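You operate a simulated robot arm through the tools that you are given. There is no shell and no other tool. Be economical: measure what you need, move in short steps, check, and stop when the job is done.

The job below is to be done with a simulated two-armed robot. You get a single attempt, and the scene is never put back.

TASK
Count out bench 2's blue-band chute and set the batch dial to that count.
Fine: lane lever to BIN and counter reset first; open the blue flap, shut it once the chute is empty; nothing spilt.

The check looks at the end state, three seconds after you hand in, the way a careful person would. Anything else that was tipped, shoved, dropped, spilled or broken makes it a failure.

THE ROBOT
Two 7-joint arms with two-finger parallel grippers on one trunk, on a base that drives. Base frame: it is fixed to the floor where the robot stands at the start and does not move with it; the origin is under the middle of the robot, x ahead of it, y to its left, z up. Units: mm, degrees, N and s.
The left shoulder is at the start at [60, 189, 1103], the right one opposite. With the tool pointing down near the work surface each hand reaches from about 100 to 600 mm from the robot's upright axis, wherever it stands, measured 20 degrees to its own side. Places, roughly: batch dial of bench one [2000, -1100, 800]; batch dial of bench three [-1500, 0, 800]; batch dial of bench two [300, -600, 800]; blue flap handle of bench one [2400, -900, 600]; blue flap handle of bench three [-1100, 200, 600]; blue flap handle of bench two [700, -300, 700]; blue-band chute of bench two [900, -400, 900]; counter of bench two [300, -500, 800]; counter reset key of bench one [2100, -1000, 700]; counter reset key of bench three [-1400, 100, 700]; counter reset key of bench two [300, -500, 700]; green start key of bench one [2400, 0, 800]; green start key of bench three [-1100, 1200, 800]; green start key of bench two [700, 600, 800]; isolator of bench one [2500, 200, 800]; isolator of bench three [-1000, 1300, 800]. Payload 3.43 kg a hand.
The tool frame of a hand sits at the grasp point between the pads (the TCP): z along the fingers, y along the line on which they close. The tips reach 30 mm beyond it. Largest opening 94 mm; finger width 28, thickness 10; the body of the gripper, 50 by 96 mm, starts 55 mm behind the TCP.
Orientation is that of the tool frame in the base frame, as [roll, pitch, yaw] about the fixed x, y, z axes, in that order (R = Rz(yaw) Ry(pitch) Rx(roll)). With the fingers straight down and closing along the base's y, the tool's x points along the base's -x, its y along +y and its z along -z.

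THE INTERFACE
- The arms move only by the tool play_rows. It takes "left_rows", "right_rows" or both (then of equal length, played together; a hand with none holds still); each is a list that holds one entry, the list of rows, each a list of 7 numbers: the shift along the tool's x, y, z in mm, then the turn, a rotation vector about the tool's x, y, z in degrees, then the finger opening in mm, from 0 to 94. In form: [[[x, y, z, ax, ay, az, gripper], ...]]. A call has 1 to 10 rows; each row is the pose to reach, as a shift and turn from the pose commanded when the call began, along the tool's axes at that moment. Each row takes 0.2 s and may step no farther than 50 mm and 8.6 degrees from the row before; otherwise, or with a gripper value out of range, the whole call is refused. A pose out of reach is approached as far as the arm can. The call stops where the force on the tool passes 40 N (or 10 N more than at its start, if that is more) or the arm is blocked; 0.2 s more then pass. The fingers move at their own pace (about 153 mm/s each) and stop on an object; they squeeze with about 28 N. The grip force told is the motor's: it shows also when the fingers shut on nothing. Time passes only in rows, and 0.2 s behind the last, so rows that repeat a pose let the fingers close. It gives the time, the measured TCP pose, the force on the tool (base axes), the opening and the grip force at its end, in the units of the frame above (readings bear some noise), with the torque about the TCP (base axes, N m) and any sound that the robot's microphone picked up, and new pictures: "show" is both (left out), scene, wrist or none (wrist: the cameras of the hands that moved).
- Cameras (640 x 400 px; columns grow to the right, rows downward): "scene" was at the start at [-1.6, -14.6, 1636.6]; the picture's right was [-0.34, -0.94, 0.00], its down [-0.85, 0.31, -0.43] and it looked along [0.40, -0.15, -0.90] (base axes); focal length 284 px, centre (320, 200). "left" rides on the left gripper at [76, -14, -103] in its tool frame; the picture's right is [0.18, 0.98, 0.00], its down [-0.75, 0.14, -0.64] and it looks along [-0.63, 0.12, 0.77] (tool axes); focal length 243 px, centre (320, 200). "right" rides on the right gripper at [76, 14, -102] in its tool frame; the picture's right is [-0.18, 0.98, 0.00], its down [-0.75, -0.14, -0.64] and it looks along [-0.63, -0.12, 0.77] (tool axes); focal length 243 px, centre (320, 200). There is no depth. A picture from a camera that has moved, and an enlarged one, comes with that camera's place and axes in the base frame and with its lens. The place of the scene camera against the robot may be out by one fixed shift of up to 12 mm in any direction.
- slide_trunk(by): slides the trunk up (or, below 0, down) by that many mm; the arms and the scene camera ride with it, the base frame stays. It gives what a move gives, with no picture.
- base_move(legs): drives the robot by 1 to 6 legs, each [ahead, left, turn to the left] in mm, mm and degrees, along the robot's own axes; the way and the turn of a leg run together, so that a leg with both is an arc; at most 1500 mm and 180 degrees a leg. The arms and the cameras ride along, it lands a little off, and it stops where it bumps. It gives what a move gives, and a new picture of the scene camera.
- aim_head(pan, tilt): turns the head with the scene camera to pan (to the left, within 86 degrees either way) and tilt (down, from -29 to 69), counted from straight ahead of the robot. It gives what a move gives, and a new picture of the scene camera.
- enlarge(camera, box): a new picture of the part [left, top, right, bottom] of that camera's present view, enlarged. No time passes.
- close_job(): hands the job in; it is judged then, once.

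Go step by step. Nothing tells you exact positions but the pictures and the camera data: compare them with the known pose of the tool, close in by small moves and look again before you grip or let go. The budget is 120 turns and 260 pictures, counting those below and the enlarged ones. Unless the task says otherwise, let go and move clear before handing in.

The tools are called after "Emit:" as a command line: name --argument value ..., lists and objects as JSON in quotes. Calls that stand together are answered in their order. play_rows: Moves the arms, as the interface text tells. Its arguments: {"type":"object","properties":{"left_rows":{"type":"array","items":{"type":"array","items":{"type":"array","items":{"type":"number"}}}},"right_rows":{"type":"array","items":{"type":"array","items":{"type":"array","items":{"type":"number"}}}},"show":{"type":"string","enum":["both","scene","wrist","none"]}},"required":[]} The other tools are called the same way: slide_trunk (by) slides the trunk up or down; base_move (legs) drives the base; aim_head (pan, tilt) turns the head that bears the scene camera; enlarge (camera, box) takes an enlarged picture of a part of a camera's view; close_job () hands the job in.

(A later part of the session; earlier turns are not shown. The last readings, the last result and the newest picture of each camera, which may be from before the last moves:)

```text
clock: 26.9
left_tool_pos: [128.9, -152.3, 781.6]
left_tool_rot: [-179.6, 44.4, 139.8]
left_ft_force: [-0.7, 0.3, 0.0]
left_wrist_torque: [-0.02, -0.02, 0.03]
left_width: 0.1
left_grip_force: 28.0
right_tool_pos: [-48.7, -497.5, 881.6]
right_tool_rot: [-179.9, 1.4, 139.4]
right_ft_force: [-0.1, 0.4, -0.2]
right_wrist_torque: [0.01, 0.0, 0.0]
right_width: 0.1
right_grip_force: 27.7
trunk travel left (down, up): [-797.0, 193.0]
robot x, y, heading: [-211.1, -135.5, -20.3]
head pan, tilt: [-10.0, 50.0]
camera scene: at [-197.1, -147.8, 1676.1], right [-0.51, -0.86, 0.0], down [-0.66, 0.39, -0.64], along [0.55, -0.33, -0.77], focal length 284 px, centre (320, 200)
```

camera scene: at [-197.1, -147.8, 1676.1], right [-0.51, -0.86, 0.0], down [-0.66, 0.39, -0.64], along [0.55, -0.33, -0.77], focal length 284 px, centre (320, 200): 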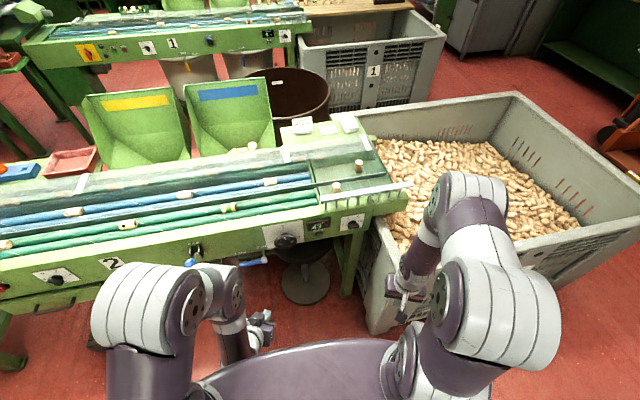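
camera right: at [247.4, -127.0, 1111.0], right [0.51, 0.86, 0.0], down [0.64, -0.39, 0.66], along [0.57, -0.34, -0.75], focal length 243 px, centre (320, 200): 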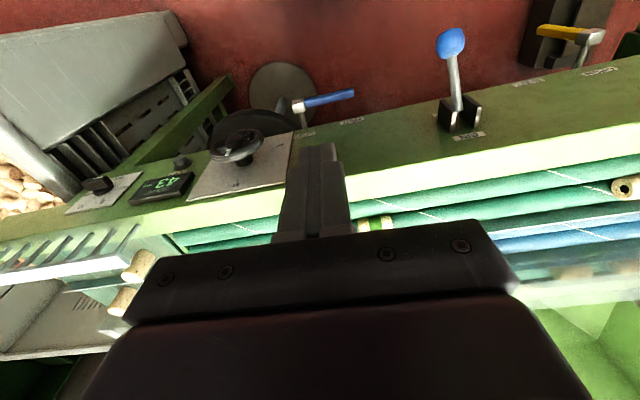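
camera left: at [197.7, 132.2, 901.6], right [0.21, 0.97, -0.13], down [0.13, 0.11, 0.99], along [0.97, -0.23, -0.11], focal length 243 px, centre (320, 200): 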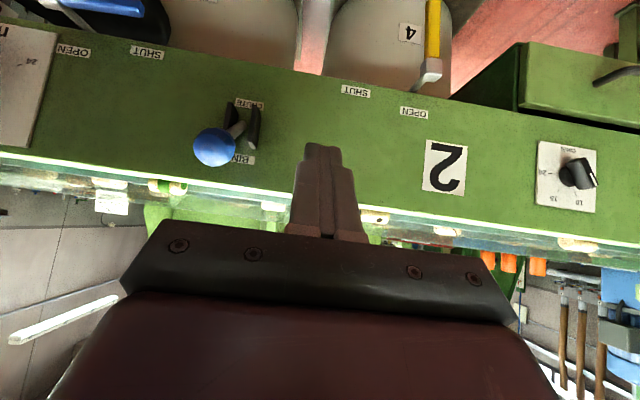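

The robot faces the bench. I bring the right hand in front of the counter/dial panel, tilting it for a frontal view.

Emit:
play_rows --right_rows '[[[-30, 35, 6, 0, 0, -5, 0], [-60, 70, 12, 0, 0, -10, 0], [-90, 105, 18, 0, 0, -15, 0], [-120, 140, 24, 0, 0, -20, 0], [-150, 175, 31, 0, 0, -20, 0]]]' --show "none"

Emit:
play_rows --right_rows '[[[0, 0, 0, 0, -8, 0, 0], [0, 0, 0, 0, -16, 0, 0], [0, 0, 0, 0, -24, 0, 0], [0, 0, 0, 0, -32, 0, 0], [0, 0, 0, 0, -40, 0, 0], [0, 0, 0, 0, -45, 0, 0]]]' --show "both"

Emit:
enlarge --camera "right" --box '[120, 0, 520, 250]'

```text
clock: 28.1
left_tool_pos: [130.0, -153.6, 780.9]
left_tool_rot: [-179.7, 44.4, 139.8]
left_ft_force: [-0.9, 0.0, 0.1]
left_wrist_torque: [0.02, 0.01, 0.04]
left_width: 0.0
left_grip_force: 28.2
right_tool_pos: [179.2, -461.9, 852.5]
right_tool_rot: [-179.5, 1.3, 159.4]
right_ft_force: [-0.1, 0.0, 0.6]
right_wrist_torque: [0.0, 0.01, -0.01]
right_width: 0.0
right_grip_force: 28.2
trunk travel left (down, up): [-797.0, 193.0]
robot x, y, heading: [-205.5, -134.7, -20.4]
head pan, tilt: [-10.0, 50.0]
```

```text
clock: 29.5
left_tool_pos: [127.5, -152.7, 782.3]
left_tool_rot: [-179.7, 44.5, 139.8]
left_ft_force: [0.6, 0.1, 0.3]
left_wrist_torque: [0.0, -0.03, 0.01]
left_width: 0.1
left_grip_force: 28.0
right_tool_pos: [176.7, -462.1, 854.9]
right_tool_rot: [-179.0, 46.6, 160.0]
right_ft_force: [-0.4, 0.0, 0.9]
right_wrist_torque: [0.02, 0.07, -0.02]
right_width: 0.0
right_grip_force: 27.2
right hand out of reach, approached as far as the arm can: row 3, 4, 5
trunk travel left (down, up): [-797.0, 193.0]
robot x, y, heading: [-205.2, -136.9, -20.4]
head pan, tilt: [-10.0, 50.0]
camera scene: at [-201.0, -145.8, 1676.1], right [-0.51, -0.86, 0.0], down [-0.66, 0.39, -0.64], along [0.56, -0.33, -0.76], focal length 284 px, centre (320, 200)
camera right: at [63.5, -403.2, 870.4], right [0.47, 0.88, 0.12], down [0.0, -0.14, 0.99], along [0.89, -0.46, -0.07], focal length 243 px, centre (320, 200)
```

scene: 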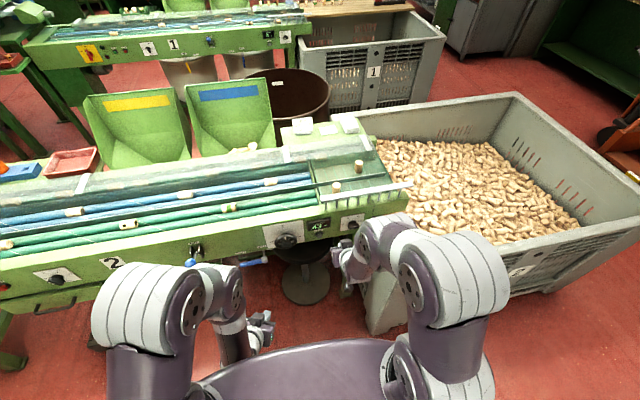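
right: 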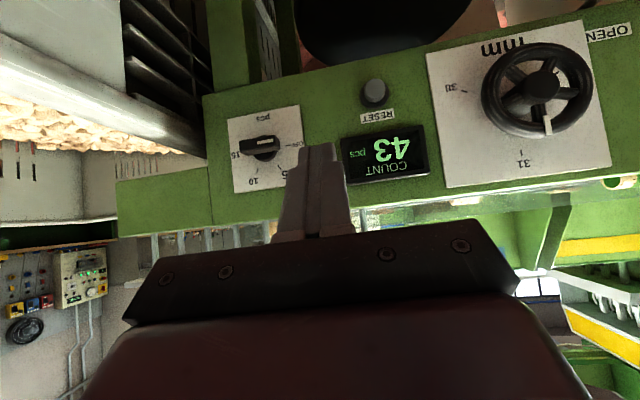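

```text
1.60 times, centred on (320, 125) of right
camera zoom: at [63.5, -403.2, 870.4], right [0.47, 0.88, 0.12], down [0.0, -0.14, 0.99], along [0.89, -0.46, -0.07], focal length 388 px, centre (320, 320)
```

zoom: 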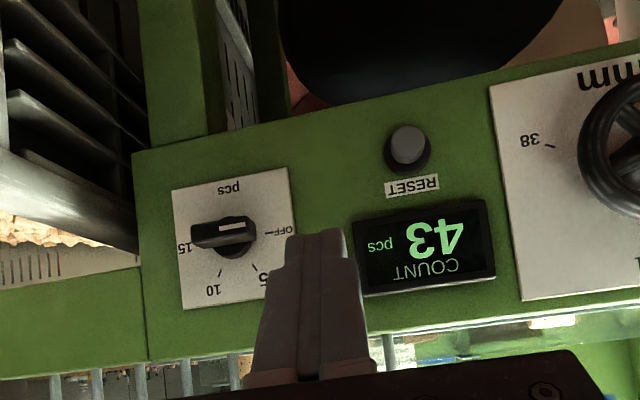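

I can read OFF‑5‑10‑15 on the dial, and the reset key is at about [322,-455,747]. I bring the closed fingertips to just in front of it.

Emit:
play_rows --right_rows '[[[5, 14, 30, 0, 0, 0, 0], [10, 28, 60, 0, 0, 0, 0], [15, 42, 90, 0, 0, 0, 0], [19, 56, 120, 0, 0, 0, 0], [19, 56, 120, 0, 0, 0, 0]]]' --show "both"

Emit:
enlarge --camera "right" --box '[220, 60, 420, 240]'

Emit:
enlarge --camera "scene" --box '[200, 180, 420, 320]'

```text
clock: 30.7
left_tool_pos: [129.1, -152.0, 780.4]
left_tool_rot: [-179.7, 44.4, 139.8]
left_ft_force: [-0.6, 0.5, 0.2]
left_wrist_torque: [0.01, 0.0, -0.03]
left_width: 0.2
left_grip_force: 28.5
right_tool_pos: [267.2, -437.4, 755.4]
right_tool_rot: [-179.2, 46.3, 160.0]
right_ft_force: [0.2, -0.6, -0.3]
right_wrist_torque: [0.01, 0.0, -0.01]
right_width: 0.0
right_grip_force: 27.7
trunk travel left (down, up): [-797.0, 193.0]
robot x, y, heading: [-202.1, -137.7, -20.2]
head pan, tilt: [-10.0, 50.0]
camera scene: at [-198.0, -147.6, 1676.2], right [-0.51, -0.86, 0.0], down [-0.66, 0.39, -0.64], along [0.55, -0.33, -0.77], focal length 284 px, centre (320, 200)
camera right: at [153.6, -379.7, 772.3], right [0.47, 0.88, 0.12], down [0.01, -0.14, 0.99], along [0.88, -0.46, -0.07], focal length 243 px, centre (320, 200)
```

scene: 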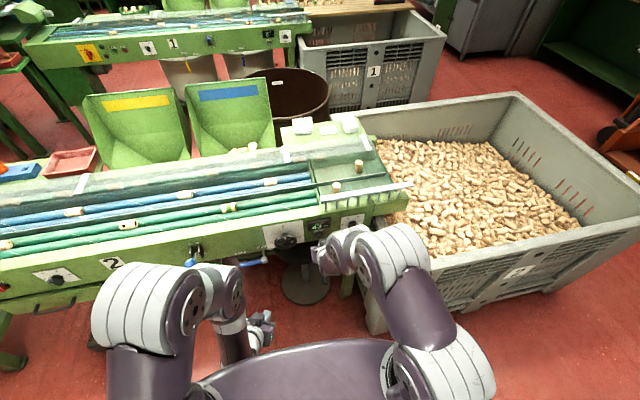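
right: 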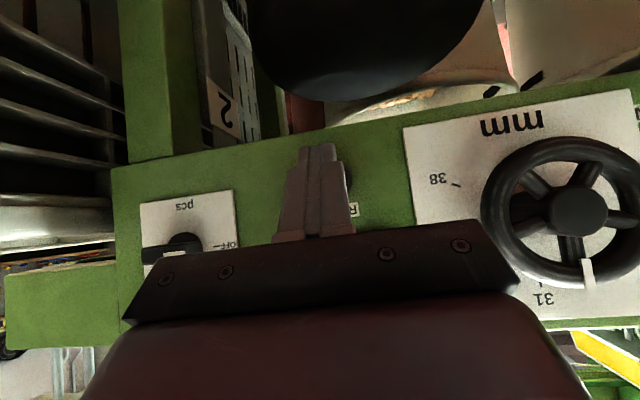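

```text
2.22 times, centred on (320, 150) of right
camera zoom: at [153.6, -379.7, 772.3], right [0.47, 0.88, 0.12], down [0.01, -0.14, 0.99], along [0.88, -0.46, -0.07], focal length 539 px, centre (320, 311)
```

zoom: 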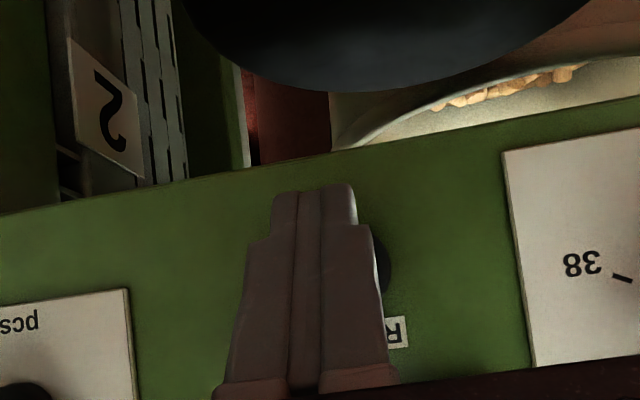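

```text
2.86 times, centred on (310, 250) of scene
camera zoom: at [-198.0, -147.6, 1676.2], right [-0.51, -0.86, 0.0], down [-0.66, 0.39, -0.64], along [0.55, -0.33, -0.77], focal length 813 px, centre (349, 57)
```

zoom: 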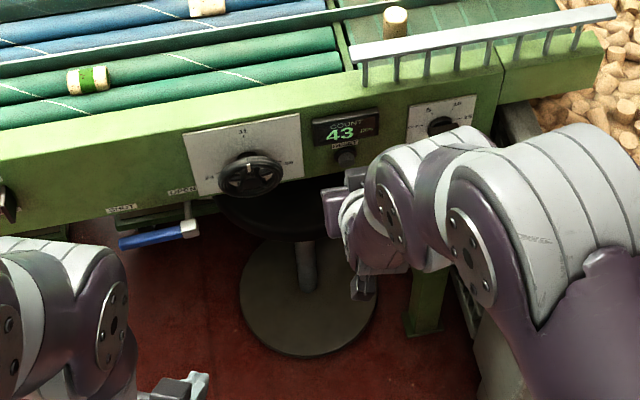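

The fingertips line up with the key. I press forward gently.

Emit:
play_rows --right_rows '[[[-10.3, 0, 10.9, 0, 0, 0, 0], [-17.2, 0, 18.2, 0, 0, 0, 0], [-20, 0, 21.8, 0, 0, 0, 0], [-22.7, 0, 24, 0, 0, 0, 0], [-25, 0, 26.5, 0, 0, 0, 0]]]' --show "scene"

Emit:
enlarge --camera "scene" --box '[280, 190, 400, 290]'

```text
clock: 31.7
left_tool_pos: [126.3, -152.7, 780.7]
left_tool_rot: [-179.7, 44.5, 139.6]
left_ft_force: [-0.1, 0.2, -0.5]
left_wrist_torque: [0.01, 0.04, 0.04]
left_width: 0.0
left_grip_force: 28.0
right_tool_pos: [288.3, -446.3, 749.3]
right_tool_rot: [-178.9, 45.1, 160.0]
right_ft_force: [-17.4, 8.1, 7.5]
right_wrist_torque: [0.0, -0.09, 0.1]
right_width: 0.0
right_grip_force: 28.0
trunk travel left (down, up): [-797.0, 193.0]
robot x, y, heading: [-207.8, -138.2, -20.4]
head pan, tilt: [-10.0, 50.0]
heard: click
stopped in row 5 (right hand): the force on the tool passed its limit at 43 N (the readings are from after the stop); the commanded pose is now the measured one
camera scene: at [-199.9, -146.4, 1676.3], right [-0.51, -0.86, 0.0], down [-0.66, 0.39, -0.64], along [0.56, -0.33, -0.77], focal length 284 px, centre (320, 200)
```

scene: 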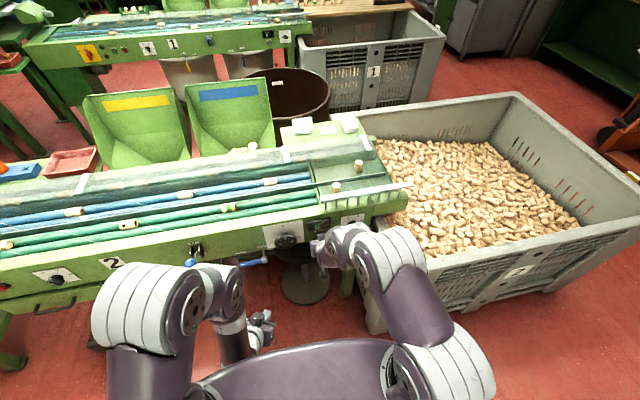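

```text
4.00 times, centred on (340, 240) of scene
camera zoom: at [-199.9, -146.4, 1676.3], right [-0.51, -0.86, 0.0], down [-0.66, 0.39, -0.64], along [0.56, -0.33, -0.77], focal length 1138 px, centre (240, 40)
```

zoom: 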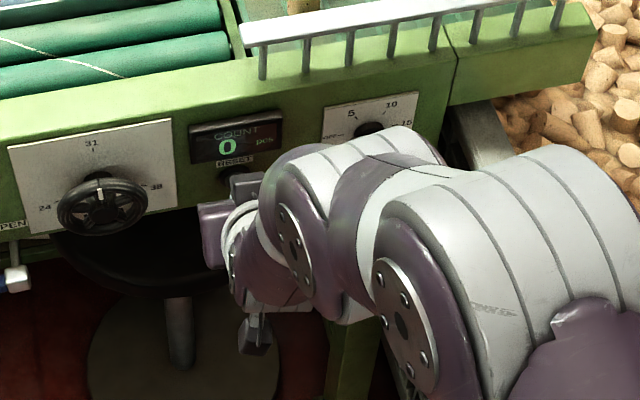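

The counter reads 0. I pull the right hand back and square up the left hand to look at the blue flap handle.

Emit:
play_rows --right_rows '[[[20, 0, -21, 0, 0, 0, 0], [45, 0, -45, 0, 0, 0, 0], [70, -10, -75, 0, 0, 0, 0]]]' --left_rows '[[[0, 0, 0, -5, 0, -5.1, 0], [0, 0, 0, -10, 0, -10.2, 0], [0, 0, 0, -14, 0, -14.3, 0]]]' --show "wrist"

Emit:
enlarge --camera "left" --box '[160, 0, 480, 200]'

```text
clock: 32.5
left_tool_pos: [128.6, -152.4, 781.9]
left_tool_rot: [-179.9, 44.3, 159.8]
left_ft_force: [-0.3, -0.8, -0.4]
left_wrist_torque: [0.02, -0.01, -0.03]
left_width: 0.0
left_grip_force: 27.7
right_tool_pos: [193.5, -419.7, 755.5]
right_tool_rot: [-179.1, 45.5, 160.0]
right_ft_force: [-1.0, 0.2, 0.1]
right_wrist_torque: [-0.02, -0.02, 0.01]
right_width: 0.0
right_grip_force: 28.0
trunk travel left (down, up): [-797.0, 193.0]
robot x, y, heading: [-209.7, -136.8, -20.4]
head pan, tilt: [-10.0, 50.0]
camera right: at [79.7, -361.3, 773.0], right [0.47, 0.88, 0.12], down [0.02, -0.15, 0.99], along [0.88, -0.46, -0.09], focal length 243 px, centre (320, 200)
camera left: at [5.6, -122.5, 802.2], right [0.22, 0.97, -0.13], down [0.13, 0.1, 0.99], along [0.97, -0.23, -0.11], focal length 243 px, centre (320, 200)
```

right: 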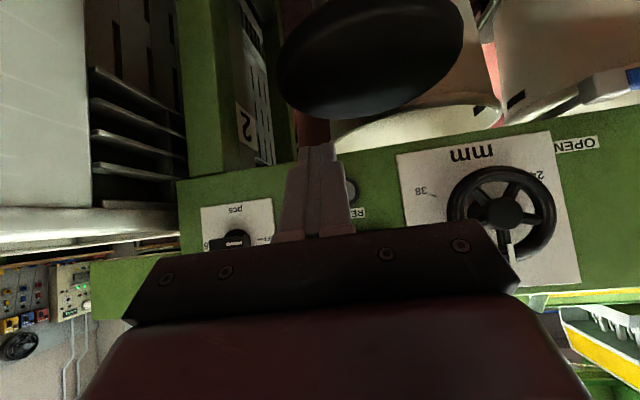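
left: 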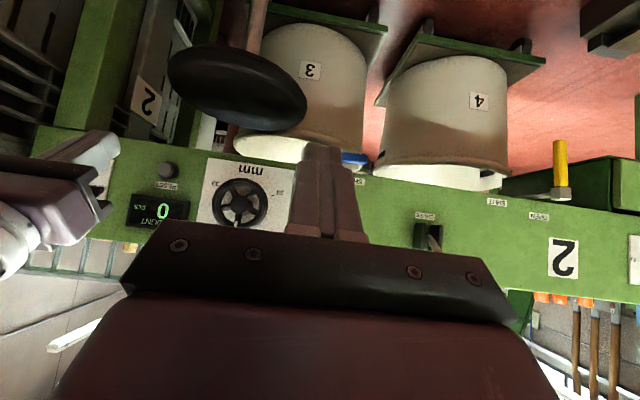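

```text
2.00 times, centred on (320, 100) of left
camera zoom: at [5.6, -122.5, 802.2], right [0.22, 0.97, -0.13], down [0.13, 0.1, 0.99], along [0.97, -0.23, -0.11], focal length 485 px, centre (320, 400)
```

zoom: 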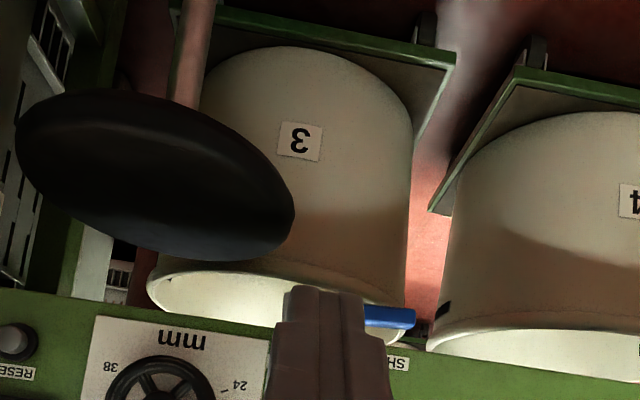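

The handle's grip runs from the block near [363,-236,694] to the tip near [394,-147,682]. I bring the closed left fingers, tilted flatter, above the outer part of the grip.

Emit:
play_rows --left_rows '[[[-20, 12, 29, 0, -4, 0, 0], [-40, 24, 58, 0, -8, 0, 0], [-60, 36, 87, 0, -12, 0, 0], [-80, 48, 116, 0, -16, 0, 0], [-100, 60, 145, 0, -20, 0, 0], [-120, 73, 175, 0, -25, 0, 0]]]' --show "both"

Emit:
enlarge --camera "left" --box '[160, 0, 480, 240]'

Emit:
enlarge --camera "scene" --box '[140, 210, 340, 340]'

```text
clock: 33.9
left_tool_pos: [350.7, -154.6, 739.3]
left_tool_rot: [-179.4, 69.3, 160.1]
left_ft_force: [0.1, -0.2, -0.3]
left_wrist_torque: [0.0, 0.0, 0.0]
left_width: 0.0
left_grip_force: 28.2
right_tool_pos: [192.8, -418.6, 755.8]
right_tool_rot: [-179.0, 45.4, 160.1]
right_ft_force: [0.7, 1.0, 1.0]
right_wrist_torque: [0.0, 0.0, 0.0]
right_width: 0.0
right_grip_force: 27.7
trunk travel left (down, up): [-797.0, 193.0]
robot x, y, heading: [-209.0, -134.5, -20.3]
head pan, tilt: [-10.0, 50.0]
camera scene: at [-196.2, -146.9, 1676.2], right [-0.51, -0.86, 0.0], down [-0.66, 0.39, -0.64], along [0.55, -0.33, -0.77], focal length 284 px, centre (320, 200)
camera left: at [230.3, -125.5, 705.1], right [0.28, 0.94, -0.18], down [-0.26, 0.25, 0.93], along [0.92, -0.22, 0.32], focal length 243 px, centre (320, 200)
```

scene: 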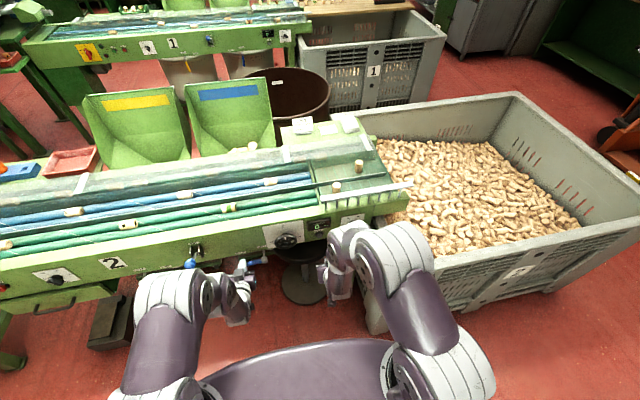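
left: 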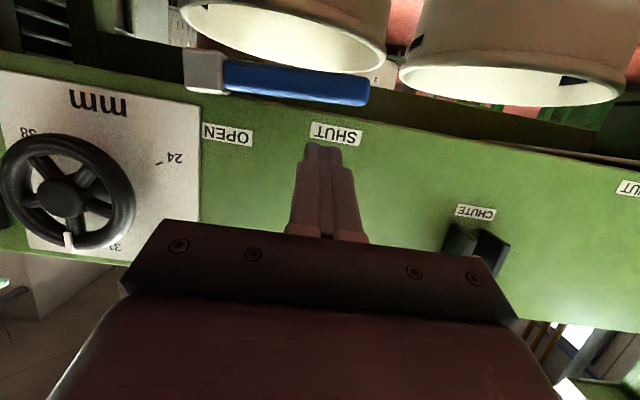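

```text
1.67 times, centred on (320, 120) of left
camera zoom: at [230.3, -125.5, 705.1], right [0.28, 0.94, -0.18], down [-0.26, 0.25, 0.93], along [0.92, -0.22, 0.32], focal length 404 px, centre (320, 333)
```

zoom: 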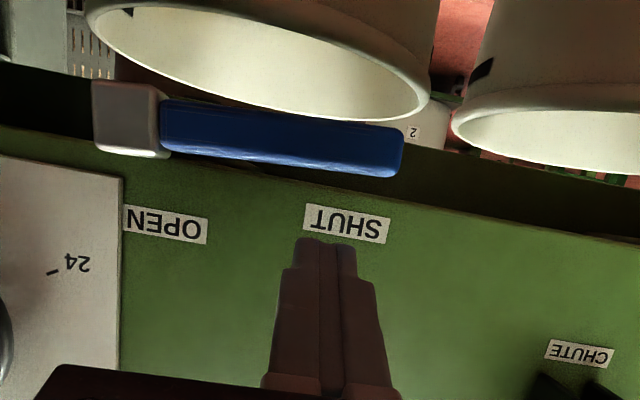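

```text
3.08 times, centred on (240, 275) of scene
camera zoom: at [-196.2, -146.9, 1676.2], right [-0.51, -0.86, 0.0], down [-0.66, 0.39, -0.64], along [0.55, -0.33, -0.77], focal length 875 px, centre (566, -31)
```

zoom: 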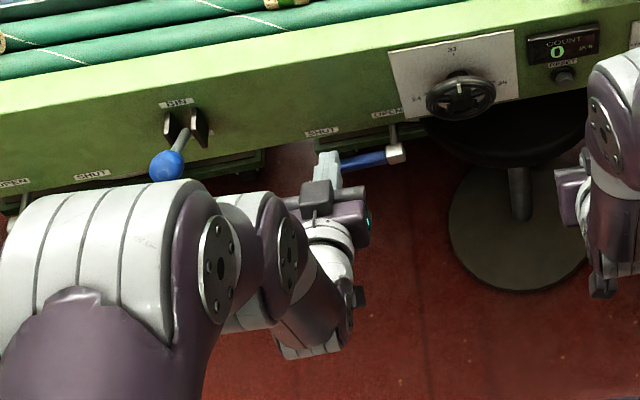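

The grip is clearly seen just below the fingers, running from the pivot under OPEN to beneath SHUT. I go over it and push it down gently, watching the force.

Emit:
play_rows --left_rows '[[[0.5, 0, 13, 0, 0, 0, 0], [4.8, 0, 27, 0, 0, 0, 0], [14, 0, 30.4, 0, 0, 0, 0], [20, 1, 33, 0, 0, 0, 0], [27.2, 1, 35.4, 0, 0, 0, 0], [34, 1.5, 38, 0, 0, 0, 0]]]' --show "both"

```text
clock: 35.3
left_tool_pos: [371.2, -164.5, 693.6]
left_tool_rot: [-179.6, 69.3, 160.1]
left_ft_force: [-0.1, 0.3, 0.0]
left_wrist_torque: [0.01, -0.04, -0.02]
left_width: 0.0
left_grip_force: 28.3
right_tool_pos: [194.1, -419.2, 754.0]
right_tool_rot: [-179.1, 45.4, 160.1]
right_ft_force: [0.9, 0.0, 0.1]
right_wrist_torque: [-0.01, -0.03, 0.02]
right_width: 0.0
right_grip_force: 28.1
trunk travel left (down, up): [-797.0, 193.0]
robot x, y, heading: [-208.1, -134.3, -20.6]
head pan, tilt: [-10.0, 50.0]
camera scene: at [-197.4, -147.5, 1676.1], right [-0.51, -0.86, 0.0], down [-0.66, 0.39, -0.64], along [0.55, -0.33, -0.77], focal length 284 px, centre (320, 200)
camera left: at [252.3, -134.1, 660.1], right [0.28, 0.94, -0.18], down [-0.26, 0.25, 0.93], along [0.92, -0.22, 0.32], focal length 243 px, centre (320, 200)
```

scene: 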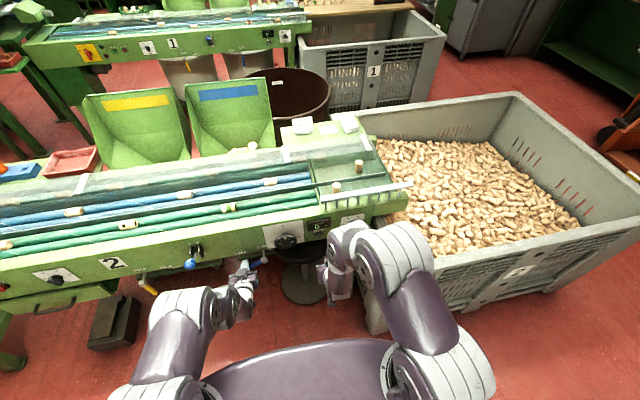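
left: 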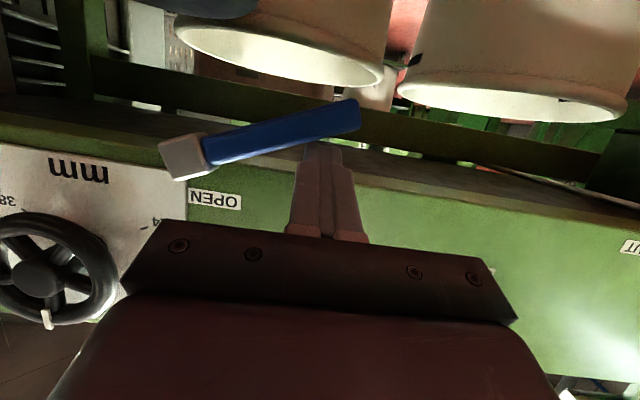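

It turns freely downward. I follow the arc toward vertical.

Emit:
play_rows --left_rows '[[[8, 0, 3, 0, 0, 0, 0], [17, 0, 6.4, 0, 0, 0, 0], [29, -4.5, 11, 0, 0, 0, 0], [39, -13, 15, 0, 0, 0, 0], [48.6, -23, 18.4, 0, 0, 0, 0], [55, -36, 21, 0, 0, 0, 0]]]' --show "both"

Emit:
enlarge --camera "scene" --box '[80, 60, 420, 270]'

```text
clock: 36.2
left_tool_pos: [402.7, -174.0, 691.5]
left_tool_rot: [-179.0, 71.3, 161.5]
left_ft_force: [-28.7, 2.3, -17.4]
left_wrist_torque: [0.02, 0.01, -0.06]
left_width: 0.1
left_grip_force: 28.4
right_tool_pos: [191.9, -419.0, 753.6]
right_tool_rot: [-179.0, 45.4, 160.0]
right_ft_force: [0.3, 0.9, 0.4]
right_wrist_torque: [-0.03, 0.02, 0.0]
right_width: 0.1
right_grip_force: 28.1
trunk travel left (down, up): [-797.0, 193.0]
robot x, y, heading: [-208.8, -134.8, -20.3]
head pan, tilt: [-10.0, 50.0]
stopped in row 4 (left hand): the force on the tool passed its limit at 89 N (the readings are from after the stop); the commanded pose is now the measured one
camera scene: at [-198.5, -148.3, 1675.7], right [-0.51, -0.86, 0.0], down [-0.66, 0.39, -0.64], along [0.55, -0.33, -0.77], focal length 284 px, centre (320, 200)
camera left: at [284.6, -146.6, 652.3], right [0.27, 0.95, -0.18], down [-0.3, 0.26, 0.92], along [0.92, -0.19, 0.35], focal length 243 px, centre (320, 200)
```

scene: 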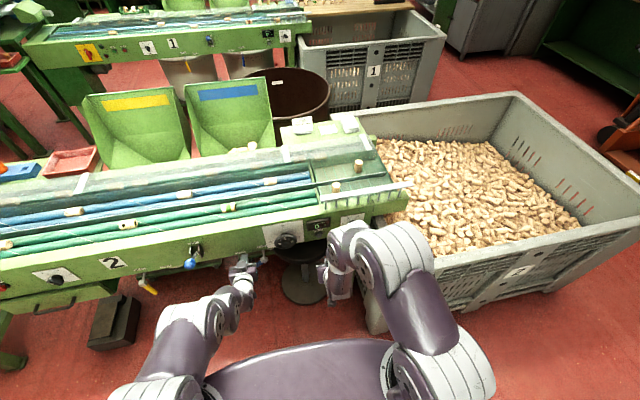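
left: 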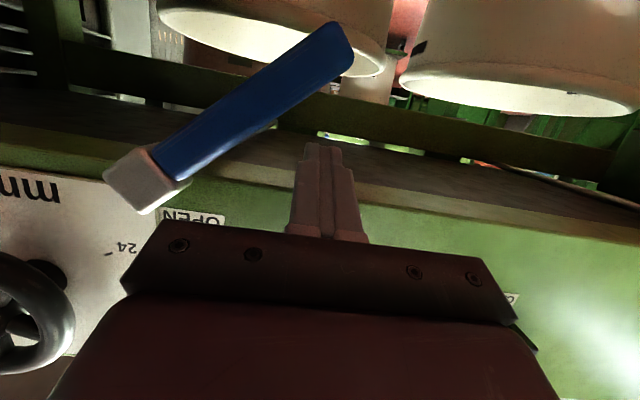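

```text
1.88 times, centred on (250, 165) of scene
camera zoom: at [-198.5, -148.3, 1675.7], right [-0.51, -0.86, 0.0], down [-0.66, 0.39, -0.64], along [0.55, -0.33, -0.77], focal length 535 px, centre (452, 266)
```

zoom: 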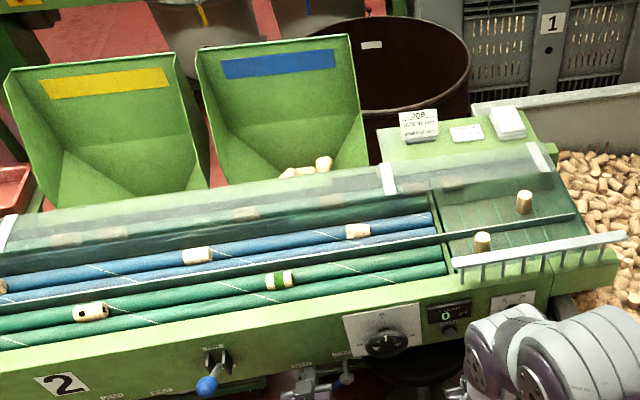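

The hand drove forward instead of down and touched the bench frame. I back it off and look.

Emit:
play_rows --left_rows '[[[5, 0, -16, 0, 0, 0, 0], [10, 0, -32, 0, 0, 0, 0], [14, 0, -42, 0, 0, 0, 0]]]' --show "both"

Emit:
enlarge --camera "scene" --box '[140, 210, 340, 340]'

```text
clock: 37.0
left_tool_pos: [361.6, -160.9, 691.5]
left_tool_rot: [-178.8, 71.7, 161.7]
left_ft_force: [-0.3, -0.5, 0.0]
left_wrist_torque: [-0.03, -0.01, -0.02]
left_width: 0.0
left_grip_force: 27.7
right_tool_pos: [192.4, -418.3, 754.7]
right_tool_rot: [-179.1, 45.5, 160.1]
right_ft_force: [-0.2, 0.8, -0.8]
right_wrist_torque: [-0.03, 0.02, 0.0]
right_width: 0.0
right_grip_force: 28.1
trunk travel left (down, up): [-797.0, 193.0]
robot x, y, heading: [-206.5, -136.2, -20.4]
head pan, tilt: [-10.0, 50.0]
camera scene: at [-197.8, -147.1, 1676.2], right [-0.51, -0.86, 0.0], down [-0.66, 0.39, -0.64], along [0.55, -0.33, -0.77], focal length 284 px, centre (320, 200)
camera left: at [242.5, -132.8, 652.8], right [0.27, 0.94, -0.18], down [-0.3, 0.26, 0.92], along [0.91, -0.2, 0.36], focal length 243 px, centre (320, 200)
```

scene: 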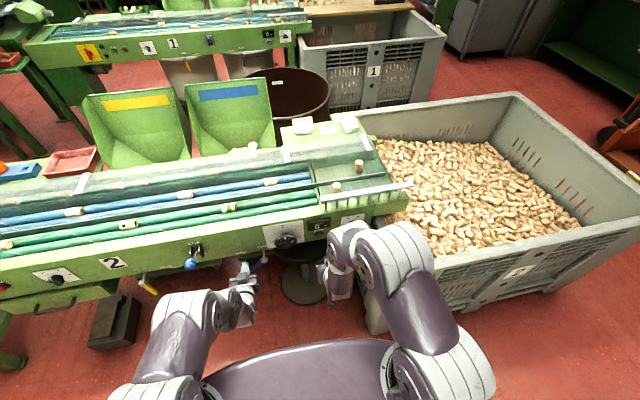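
left: 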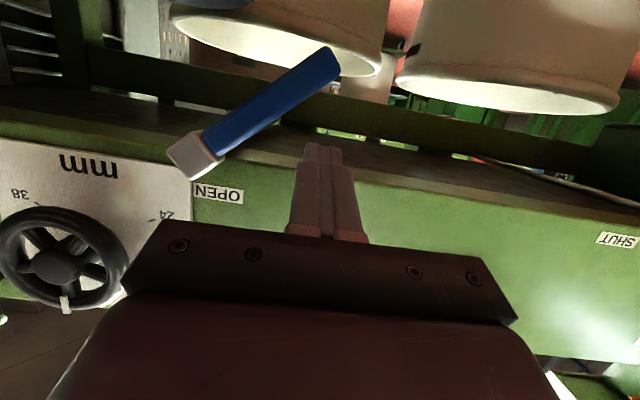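

```text
3.08 times, centred on (240, 275) of scene
camera zoom: at [-197.8, -147.1, 1676.2], right [-0.51, -0.86, 0.0], down [-0.66, 0.39, -0.64], along [0.55, -0.33, -0.77], focal length 875 px, centre (566, -31)
```

zoom: 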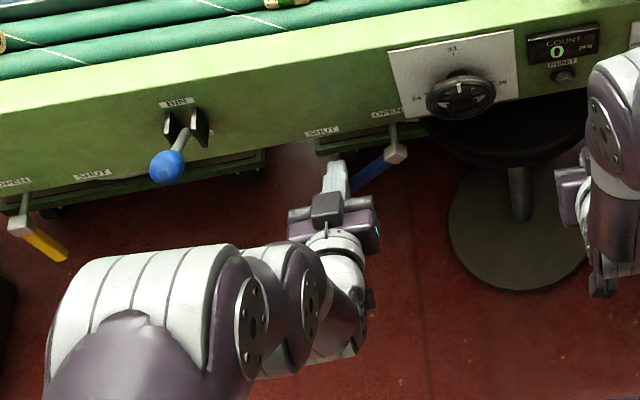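

The handle stays at about 45°. I test that the hand can go lower, clear of the handle first.

Emit:
play_rows --left_rows '[[[8, 0, -24, 0, 0, 0, 0], [22, 0, -19, 0, 0, 0, 0], [36, 0, -14.5, 0, 0, 0, 0], [50, 0, -10, 0, 0, 0, 0], [65, 0, -5, 0, 0, 0, 0]]]' --show "wrist"

```text
clock: 38.0
left_tool_pos: [388.6, -167.3, 705.1]
left_tool_rot: [-176.7, 77.2, 164.4]
left_ft_force: [-50.5, 2.6, -4.3]
left_wrist_torque: [-0.38, -0.12, -0.36]
left_width: 0.2
left_grip_force: 27.7
right_tool_pos: [189.9, -417.7, 756.2]
right_tool_rot: [-179.2, 45.7, 160.1]
right_ft_force: [-0.6, -0.2, -0.1]
right_wrist_torque: [0.03, 0.01, 0.0]
right_width: 0.0
right_grip_force: 27.8
trunk travel left (down, up): [-797.0, 193.0]
robot x, y, heading: [-209.7, -135.4, -20.4]
head pan, tilt: [-10.0, 50.0]
stopped in row 4 (left hand): the force on the tool passed its limit at 120 N (the readings are from after the stop); the commanded pose is now the measured one
camera left: at [274.2, -143.5, 654.2], right [0.28, 0.94, -0.19], down [-0.39, 0.29, 0.88], along [0.88, -0.17, 0.44], focal length 243 px, centre (320, 200)
```

left: 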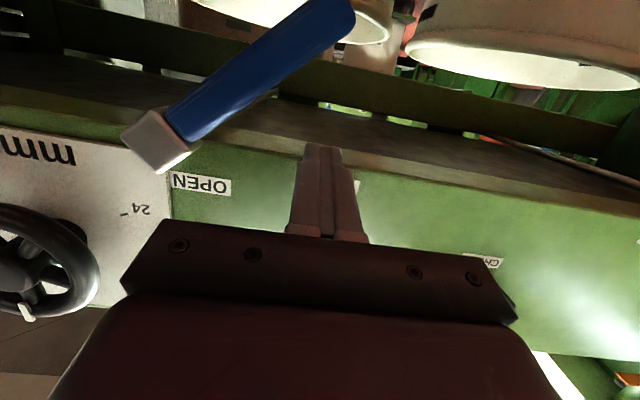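

The low, flat wrist pose is blocked by the arm's own body. I back away and use a steeper 45° tilt instead.

Emit:
play_rows --left_rows '[[[-5, 0, -19, 0, 8, 0, 0], [-10, 0, -38, 0, 16, 0, 0], [-14, 0, -57, 0, 24, 0, 0], [-18, 0, -76, 0, 32, 0, 0], [-18, 0, -76, 0, 32, 0, 0]]]' --show "wrist"

Emit:
aim_head --pan 10 --tilt 60

```text
clock: 39.2
left_tool_pos: [322.6, -145.3, 736.8]
left_tool_rot: [-178.8, 44.9, 162.0]
left_ft_force: [-0.4, 0.7, 0.1]
left_wrist_torque: [0.01, 0.0, 0.01]
left_width: 0.0
left_grip_force: 28.0
right_tool_pos: [194.0, -417.9, 755.2]
right_tool_rot: [-179.1, 45.5, 160.1]
right_ft_force: [-0.1, 0.2, 0.0]
right_wrist_torque: [-0.02, -0.01, 0.03]
right_width: 0.0
right_grip_force: 28.4
trunk travel left (down, up): [-797.0, 193.0]
robot x, y, heading: [-210.1, -135.1, -20.3]
head pan, tilt: [-10.0, 50.0]
camera left: at [199.3, -118.1, 756.9], right [0.19, 0.97, -0.14], down [0.13, 0.12, 0.98], along [0.97, -0.21, -0.1], focal length 243 px, centre (320, 200)
```

left: 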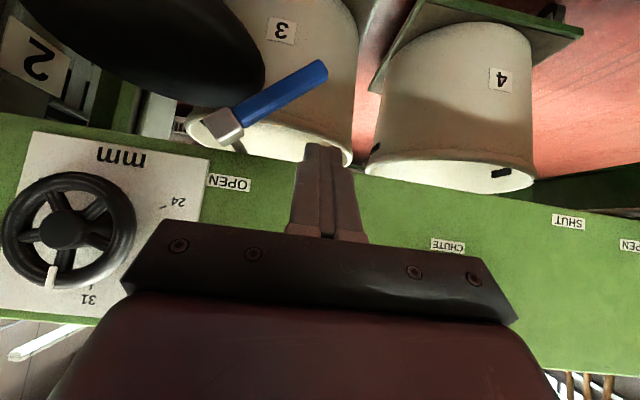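

```text
clock: 40.0
left_tool_pos: [323.0, -146.9, 735.7]
left_tool_rot: [-178.9, 45.1, 162.1]
left_ft_force: [0.2, -0.7, 0.1]
left_wrist_torque: [-0.01, 0.0, -0.02]
left_width: 0.0
left_grip_force: 28.3
right_tool_pos: [193.6, -417.8, 755.5]
right_tool_rot: [-179.2, 45.5, 160.1]
right_ft_force: [-0.1, 0.1, -0.3]
right_wrist_torque: [0.0, 0.01, 0.0]
right_width: 0.0
right_grip_force: 27.6
trunk travel left (down, up): [-797.0, 193.0]
robot x, y, heading: [-207.8, -136.7, -20.4]
head pan, tilt: [10.0, 60.0]
camera scene: at [-199.1, -120.4, 1663.6], right [-0.18, -0.98, 0.0], down [-0.85, 0.16, -0.5], along [0.49, -0.09, -0.87], focal length 284 px, centre (320, 200)
```

scene: 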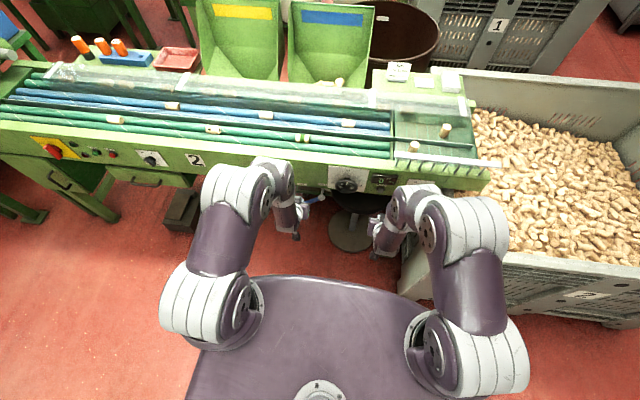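

Handle is at about 45°. I put the tilted finger above‑left of it and continue the arc downward.

Emit:
play_rows --left_rows '[[[-3, 4, 25, 0, 0, 0, 0], [-6, 9, 50, 0, 0, 0, 0], [-9, 12, 73, 0, 0, 0, 0], [-2, -3, 80, 0, 0, 0, 0], [5, -8, 87, 0, 0, 0, 0], [11, -13, 93, 0, 0, 0, 0]]]' --show "wrist"

```text
clock: 41.4
left_tool_pos: [373.2, -176.4, 661.6]
left_tool_rot: [-179.0, 45.0, 161.8]
left_ft_force: [0.3, -0.2, -0.7]
left_wrist_torque: [-0.04, 0.02, 0.0]
left_width: 0.0
left_grip_force: 27.5
right_tool_pos: [193.7, -418.7, 755.4]
right_tool_rot: [-179.1, 45.5, 160.0]
right_ft_force: [0.8, 0.5, 0.0]
right_wrist_torque: [0.03, 0.01, 0.03]
right_width: 0.1
right_grip_force: 27.6
trunk travel left (down, up): [-797.0, 193.0]
robot x, y, heading: [-211.7, -135.2, -20.5]
head pan, tilt: [10.0, 60.0]
camera left: at [249.9, -149.6, 681.5], right [0.19, 0.97, -0.14], down [0.13, 0.12, 0.98], along [0.97, -0.21, -0.1], focal length 243 px, centre (320, 200)
```

left: 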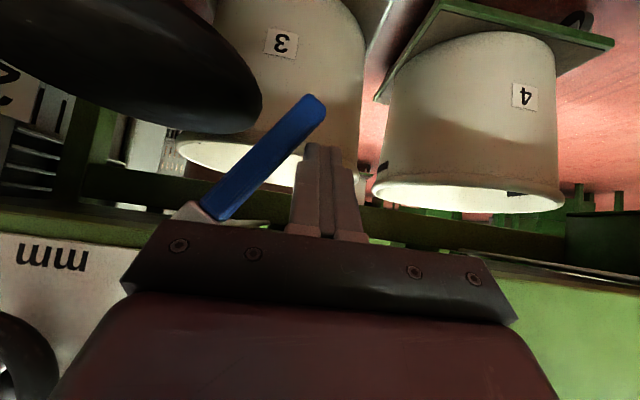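

Good, clear of problems. Continue to vertical.

Emit:
play_rows --left_rows '[[[5, -8, 5, 0, 0, 0, 0], [9, -16, 9, 0, 0, 0, 0], [13, -27, 13, 0, 0, 0, 0], [16, -38, 16, 0, 0, 0, 0], [16, -42, 16, 0, 0, 0, 0]]]' --show "both"

Emit:
enlarge --camera "scene" --box '[190, 0, 510, 200]'

```text
clock: 42.7
left_tool_pos: [362.5, -210.4, 641.3]
left_tool_rot: [-178.9, 45.0, 162.8]
left_ft_force: [4.6, 20.2, 6.6]
left_wrist_torque: [-0.02, 0.0, -0.06]
left_width: 0.0
left_grip_force: 28.6
right_tool_pos: [194.0, -415.2, 754.6]
right_tool_rot: [-179.1, 45.5, 160.3]
right_ft_force: [-0.2, 0.1, -0.4]
right_wrist_torque: [-0.01, 0.0, 0.01]
right_width: 0.0
right_grip_force: 27.9
trunk travel left (down, up): [-797.0, 193.0]
robot x, y, heading: [-207.0, -133.8, -20.0]
head pan, tilt: [10.0, 60.0]
stopped in row 5 (left hand): the force on the tool passed its limit at 43 N (the readings are from after the stop); the commanded pose is now the measured one
camera scene: at [-199.9, -119.9, 1663.6], right [-0.18, -0.98, 0.0], down [-0.85, 0.15, -0.5], along [0.49, -0.09, -0.87], focal length 284 px, centre (320, 200)
camera left: at [238.9, -184.9, 660.3], right [0.18, 0.97, -0.14], down [0.12, 0.12, 0.98], along [0.98, -0.19, -0.1], focal length 243 px, centre (320, 200)
```

scene: 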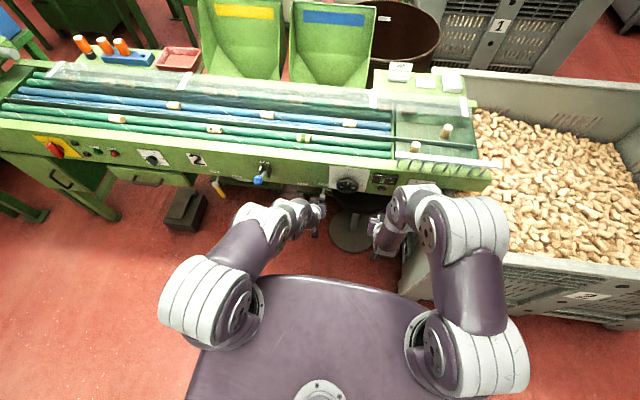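
left: 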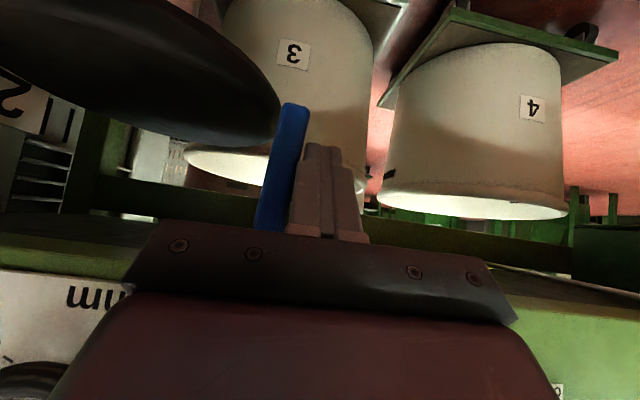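

```text
2.00 times, centred on (350, 100) of scene
camera zoom: at [-199.9, -119.9, 1663.6], right [-0.18, -0.98, 0.0], down [-0.85, 0.15, -0.5], along [0.49, -0.09, -0.87], focal length 569 px, centre (260, 400)
```

zoom: 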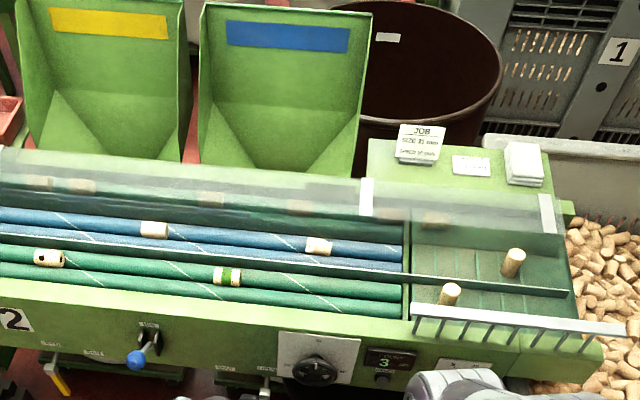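

Handle is vertical and the counter is rising (3). I wait and watch the counter and chute.

Emit:
play_rows --left_rows '[[[0, 5, 0, 0, 0, 0, 0], [0, 5, 0, 0, 0, 0, 0], [0, 5, 0, 0, 0, 0, 0], [0, 5, 0, 0, 0, 0, 0], [0, 5, 0, 0, 0, 0, 0], [0, 5, 0, 0, 0, 0, 0], [0, 5, 0, 0, 0, 0, 0], [0, 5, 0, 0, 0, 0, 0], [0, 5, 0, 0, 0, 0, 0], [0, 5, 0, 0, 0, 0, 0]]]' --show "none"

Emit:
enlarge --camera "scene" --box '[280, 0, 480, 200]'

Emit:
play_rows --left_rows '[[[0, 0, 0, 0, 0, 0, 0], [0, 0, 0, 0, 0, 0, 0], [0, 0, 0, 0, 0, 0, 0], [0, 0, 0, 0, 0, 0, 0], [0, 0, 0, 0, 0, 0, 0], [0, 0, 0, 0, 0, 0, 0], [0, 0, 0, 0, 0, 0, 0], [0, 0, 0, 0, 0, 0, 0], [0, 0, 0, 0, 0, 0, 0], [0, 0, 0, 0, 0, 0, 0]]]' --show "none"

Emit:
enlarge --camera "scene" --box '[280, 0, 480, 200]'

```text
clock: 44.9
left_tool_pos: [363.8, -208.1, 641.3]
left_tool_rot: [-178.9, 45.0, 162.5]
left_ft_force: [-0.8, 0.3, -0.3]
left_wrist_torque: [0.01, 0.01, -0.04]
left_width: 0.0
left_grip_force: 27.7
right_tool_pos: [194.5, -416.3, 754.3]
right_tool_rot: [-179.1, 45.6, 160.3]
right_ft_force: [-0.4, -0.6, 0.4]
right_wrist_torque: [-0.05, 0.03, 0.02]
right_width: 0.0
right_grip_force: 27.6
trunk travel left (down, up): [-797.0, 193.0]
robot x, y, heading: [-209.6, -134.5, -20.3]
head pan, tilt: [10.0, 60.0]
```

```text
2.00 times, centred on (380, 100) of scene
camera zoom: at [-198.7, -119.6, 1663.6], right [-0.18, -0.98, 0.0], down [-0.85, 0.15, -0.5], along [0.49, -0.09, -0.87], focal length 569 px, centre (200, 400)
```

zoom: 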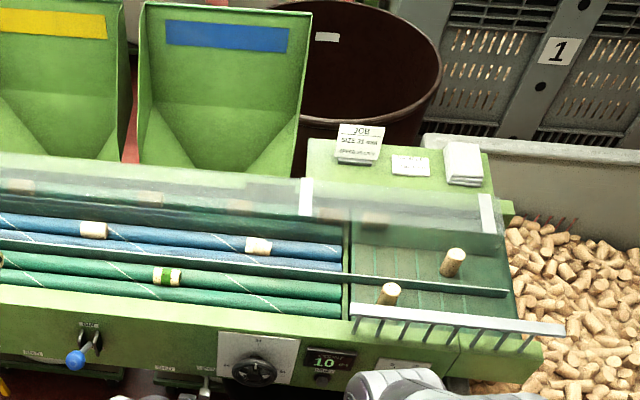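

```text
clock: 47.1
left_tool_pos: [364.5, -207.6, 641.3]
left_tool_rot: [-178.8, 44.9, 162.6]
left_ft_force: [0.1, 0.3, -0.2]
left_wrist_torque: [0.03, -0.02, 0.01]
left_width: 0.0
left_grip_force: 27.8
right_tool_pos: [195.5, -416.5, 754.0]
right_tool_rot: [-179.1, 45.4, 160.3]
right_ft_force: [-0.2, 0.0, 0.0]
right_wrist_torque: [-0.01, 0.0, 0.02]
right_width: 0.2
right_grip_force: 28.2
trunk travel left (down, up): [-797.0, 193.0]
robot x, y, heading: [-210.4, -138.9, -20.4]
head pan, tilt: [10.0, 60.0]
```

```text
2.00 times, centred on (380, 100) of scene
camera zoom: at [-198.7, -119.6, 1663.6], right [-0.18, -0.98, 0.0], down [-0.85, 0.15, -0.5], along [0.49, -0.09, -0.87], focal length 569 px, centre (200, 400)
```

zoom: 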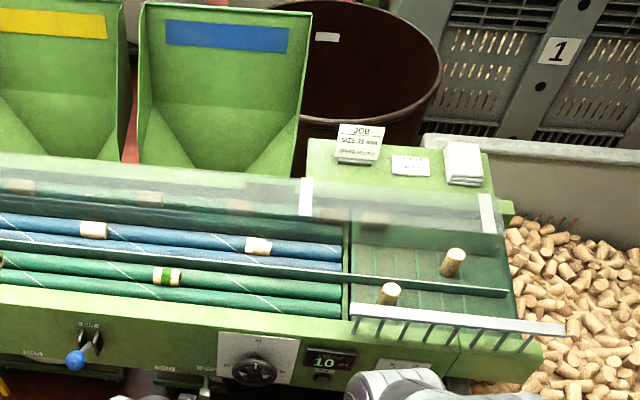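

Counter steady at what looks like 10. I back the left hand off, then raise the trunk to look into the chute.

Emit:
play_rows --left_rows '[[[15, 10, -25, 0, 0, 0, 0], [30, 20, -50, 0, 0, 0, 0], [45, 20, -75, 0, 0, 0, 0]]]' --show "wrist"

Emit:
slide_trunk --by 190

Emit:
aim_head --pan 2 --tilt 50

Emit:
enlarge --camera "scene" --box '[190, 60, 450, 260]'

```text
clock: 47.9
left_tool_pos: [288.9, -161.9, 661.5]
left_tool_rot: [-179.0, 45.0, 162.6]
left_ft_force: [-0.8, -0.1, 0.3]
left_wrist_torque: [-0.01, 0.01, 0.01]
left_width: 0.0
left_grip_force: 28.1
right_tool_pos: [193.4, -417.0, 754.5]
right_tool_rot: [-179.1, 45.4, 160.2]
right_ft_force: [-0.3, 1.2, 0.2]
right_wrist_torque: [0.02, 0.02, 0.02]
right_width: 0.0
right_grip_force: 27.7
trunk travel left (down, up): [-797.0, 193.0]
robot x, y, heading: [-205.4, -131.8, -20.4]
head pan, tilt: [10.0, 60.0]
camera left: at [165.0, -135.1, 681.3], right [0.18, 0.97, -0.14], down [0.12, 0.12, 0.98], along [0.98, -0.2, -0.1], focal length 243 px, centre (320, 200)
```

left: 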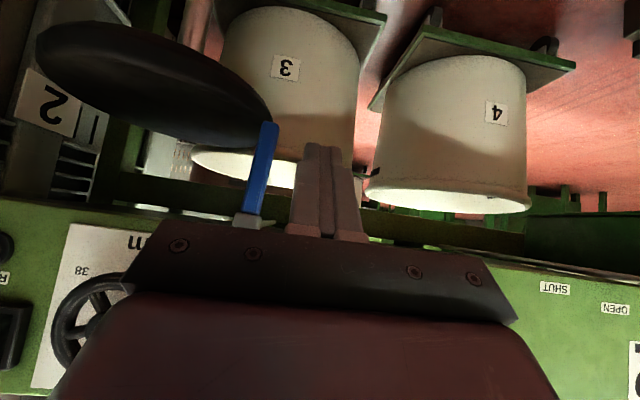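

```text
clock: 50.0
left_tool_pos: [290.3, -162.1, 852.8]
left_tool_rot: [-178.8, 45.0, 162.5]
left_ft_force: [0.2, -0.3, 0.4]
left_wrist_torque: [0.01, -0.03, 0.0]
left_width: 0.2
left_grip_force: 28.1
right_tool_pos: [193.9, -416.5, 945.4]
right_tool_rot: [-179.1, 45.4, 160.3]
right_ft_force: [0.5, -0.6, -0.1]
right_wrist_torque: [0.0, 0.0, 0.01]
right_width: 0.0
right_grip_force: 27.7
trunk travel left (down, up): [-987.0, 3.0]
robot x, y, heading: [-212.6, -136.9, -20.1]
head pan, tilt: [10.0, 60.0]
```

```text
clock: 50.7
left_tool_pos: [289.4, -160.4, 852.7]
left_tool_rot: [-178.8, 45.0, 162.5]
left_ft_force: [0.0, 0.2, -0.2]
left_wrist_torque: [0.02, -0.01, 0.01]
left_width: 0.0
left_grip_force: 27.8
right_tool_pos: [193.5, -416.9, 945.0]
right_tool_rot: [-179.1, 45.4, 160.3]
right_ft_force: [0.5, 0.0, 0.0]
right_wrist_torque: [0.04, 0.0, 0.0]
right_width: 0.2
right_grip_force: 27.9
trunk travel left (down, up): [-987.0, 3.0]
robot x, y, heading: [-205.9, -135.9, -20.2]
head pan, tilt: [2.0, 50.0]
camera scene: at [-191.1, -131.9, 1866.1], right [-0.31, -0.95, 0.0], down [-0.73, 0.24, -0.64], along [0.61, -0.2, -0.77], focal length 284 px, centre (320, 200)
```

scene: 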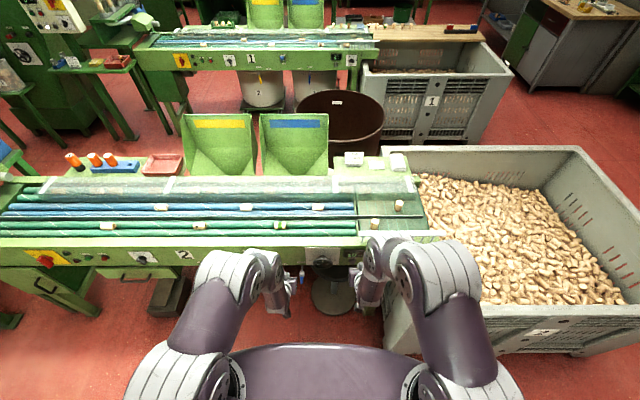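

```text
2.00 times, centred on (320, 160) of scene
camera zoom: at [-191.1, -131.9, 1866.1], right [-0.31, -0.95, 0.0], down [-0.73, 0.24, -0.64], along [0.61, -0.2, -0.77], focal length 569 px, centre (320, 280)
```

zoom: 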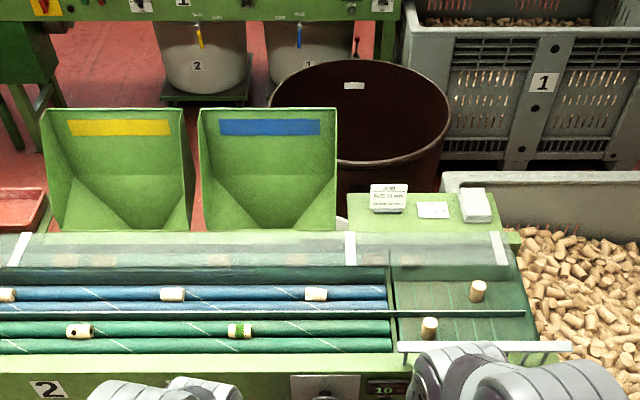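

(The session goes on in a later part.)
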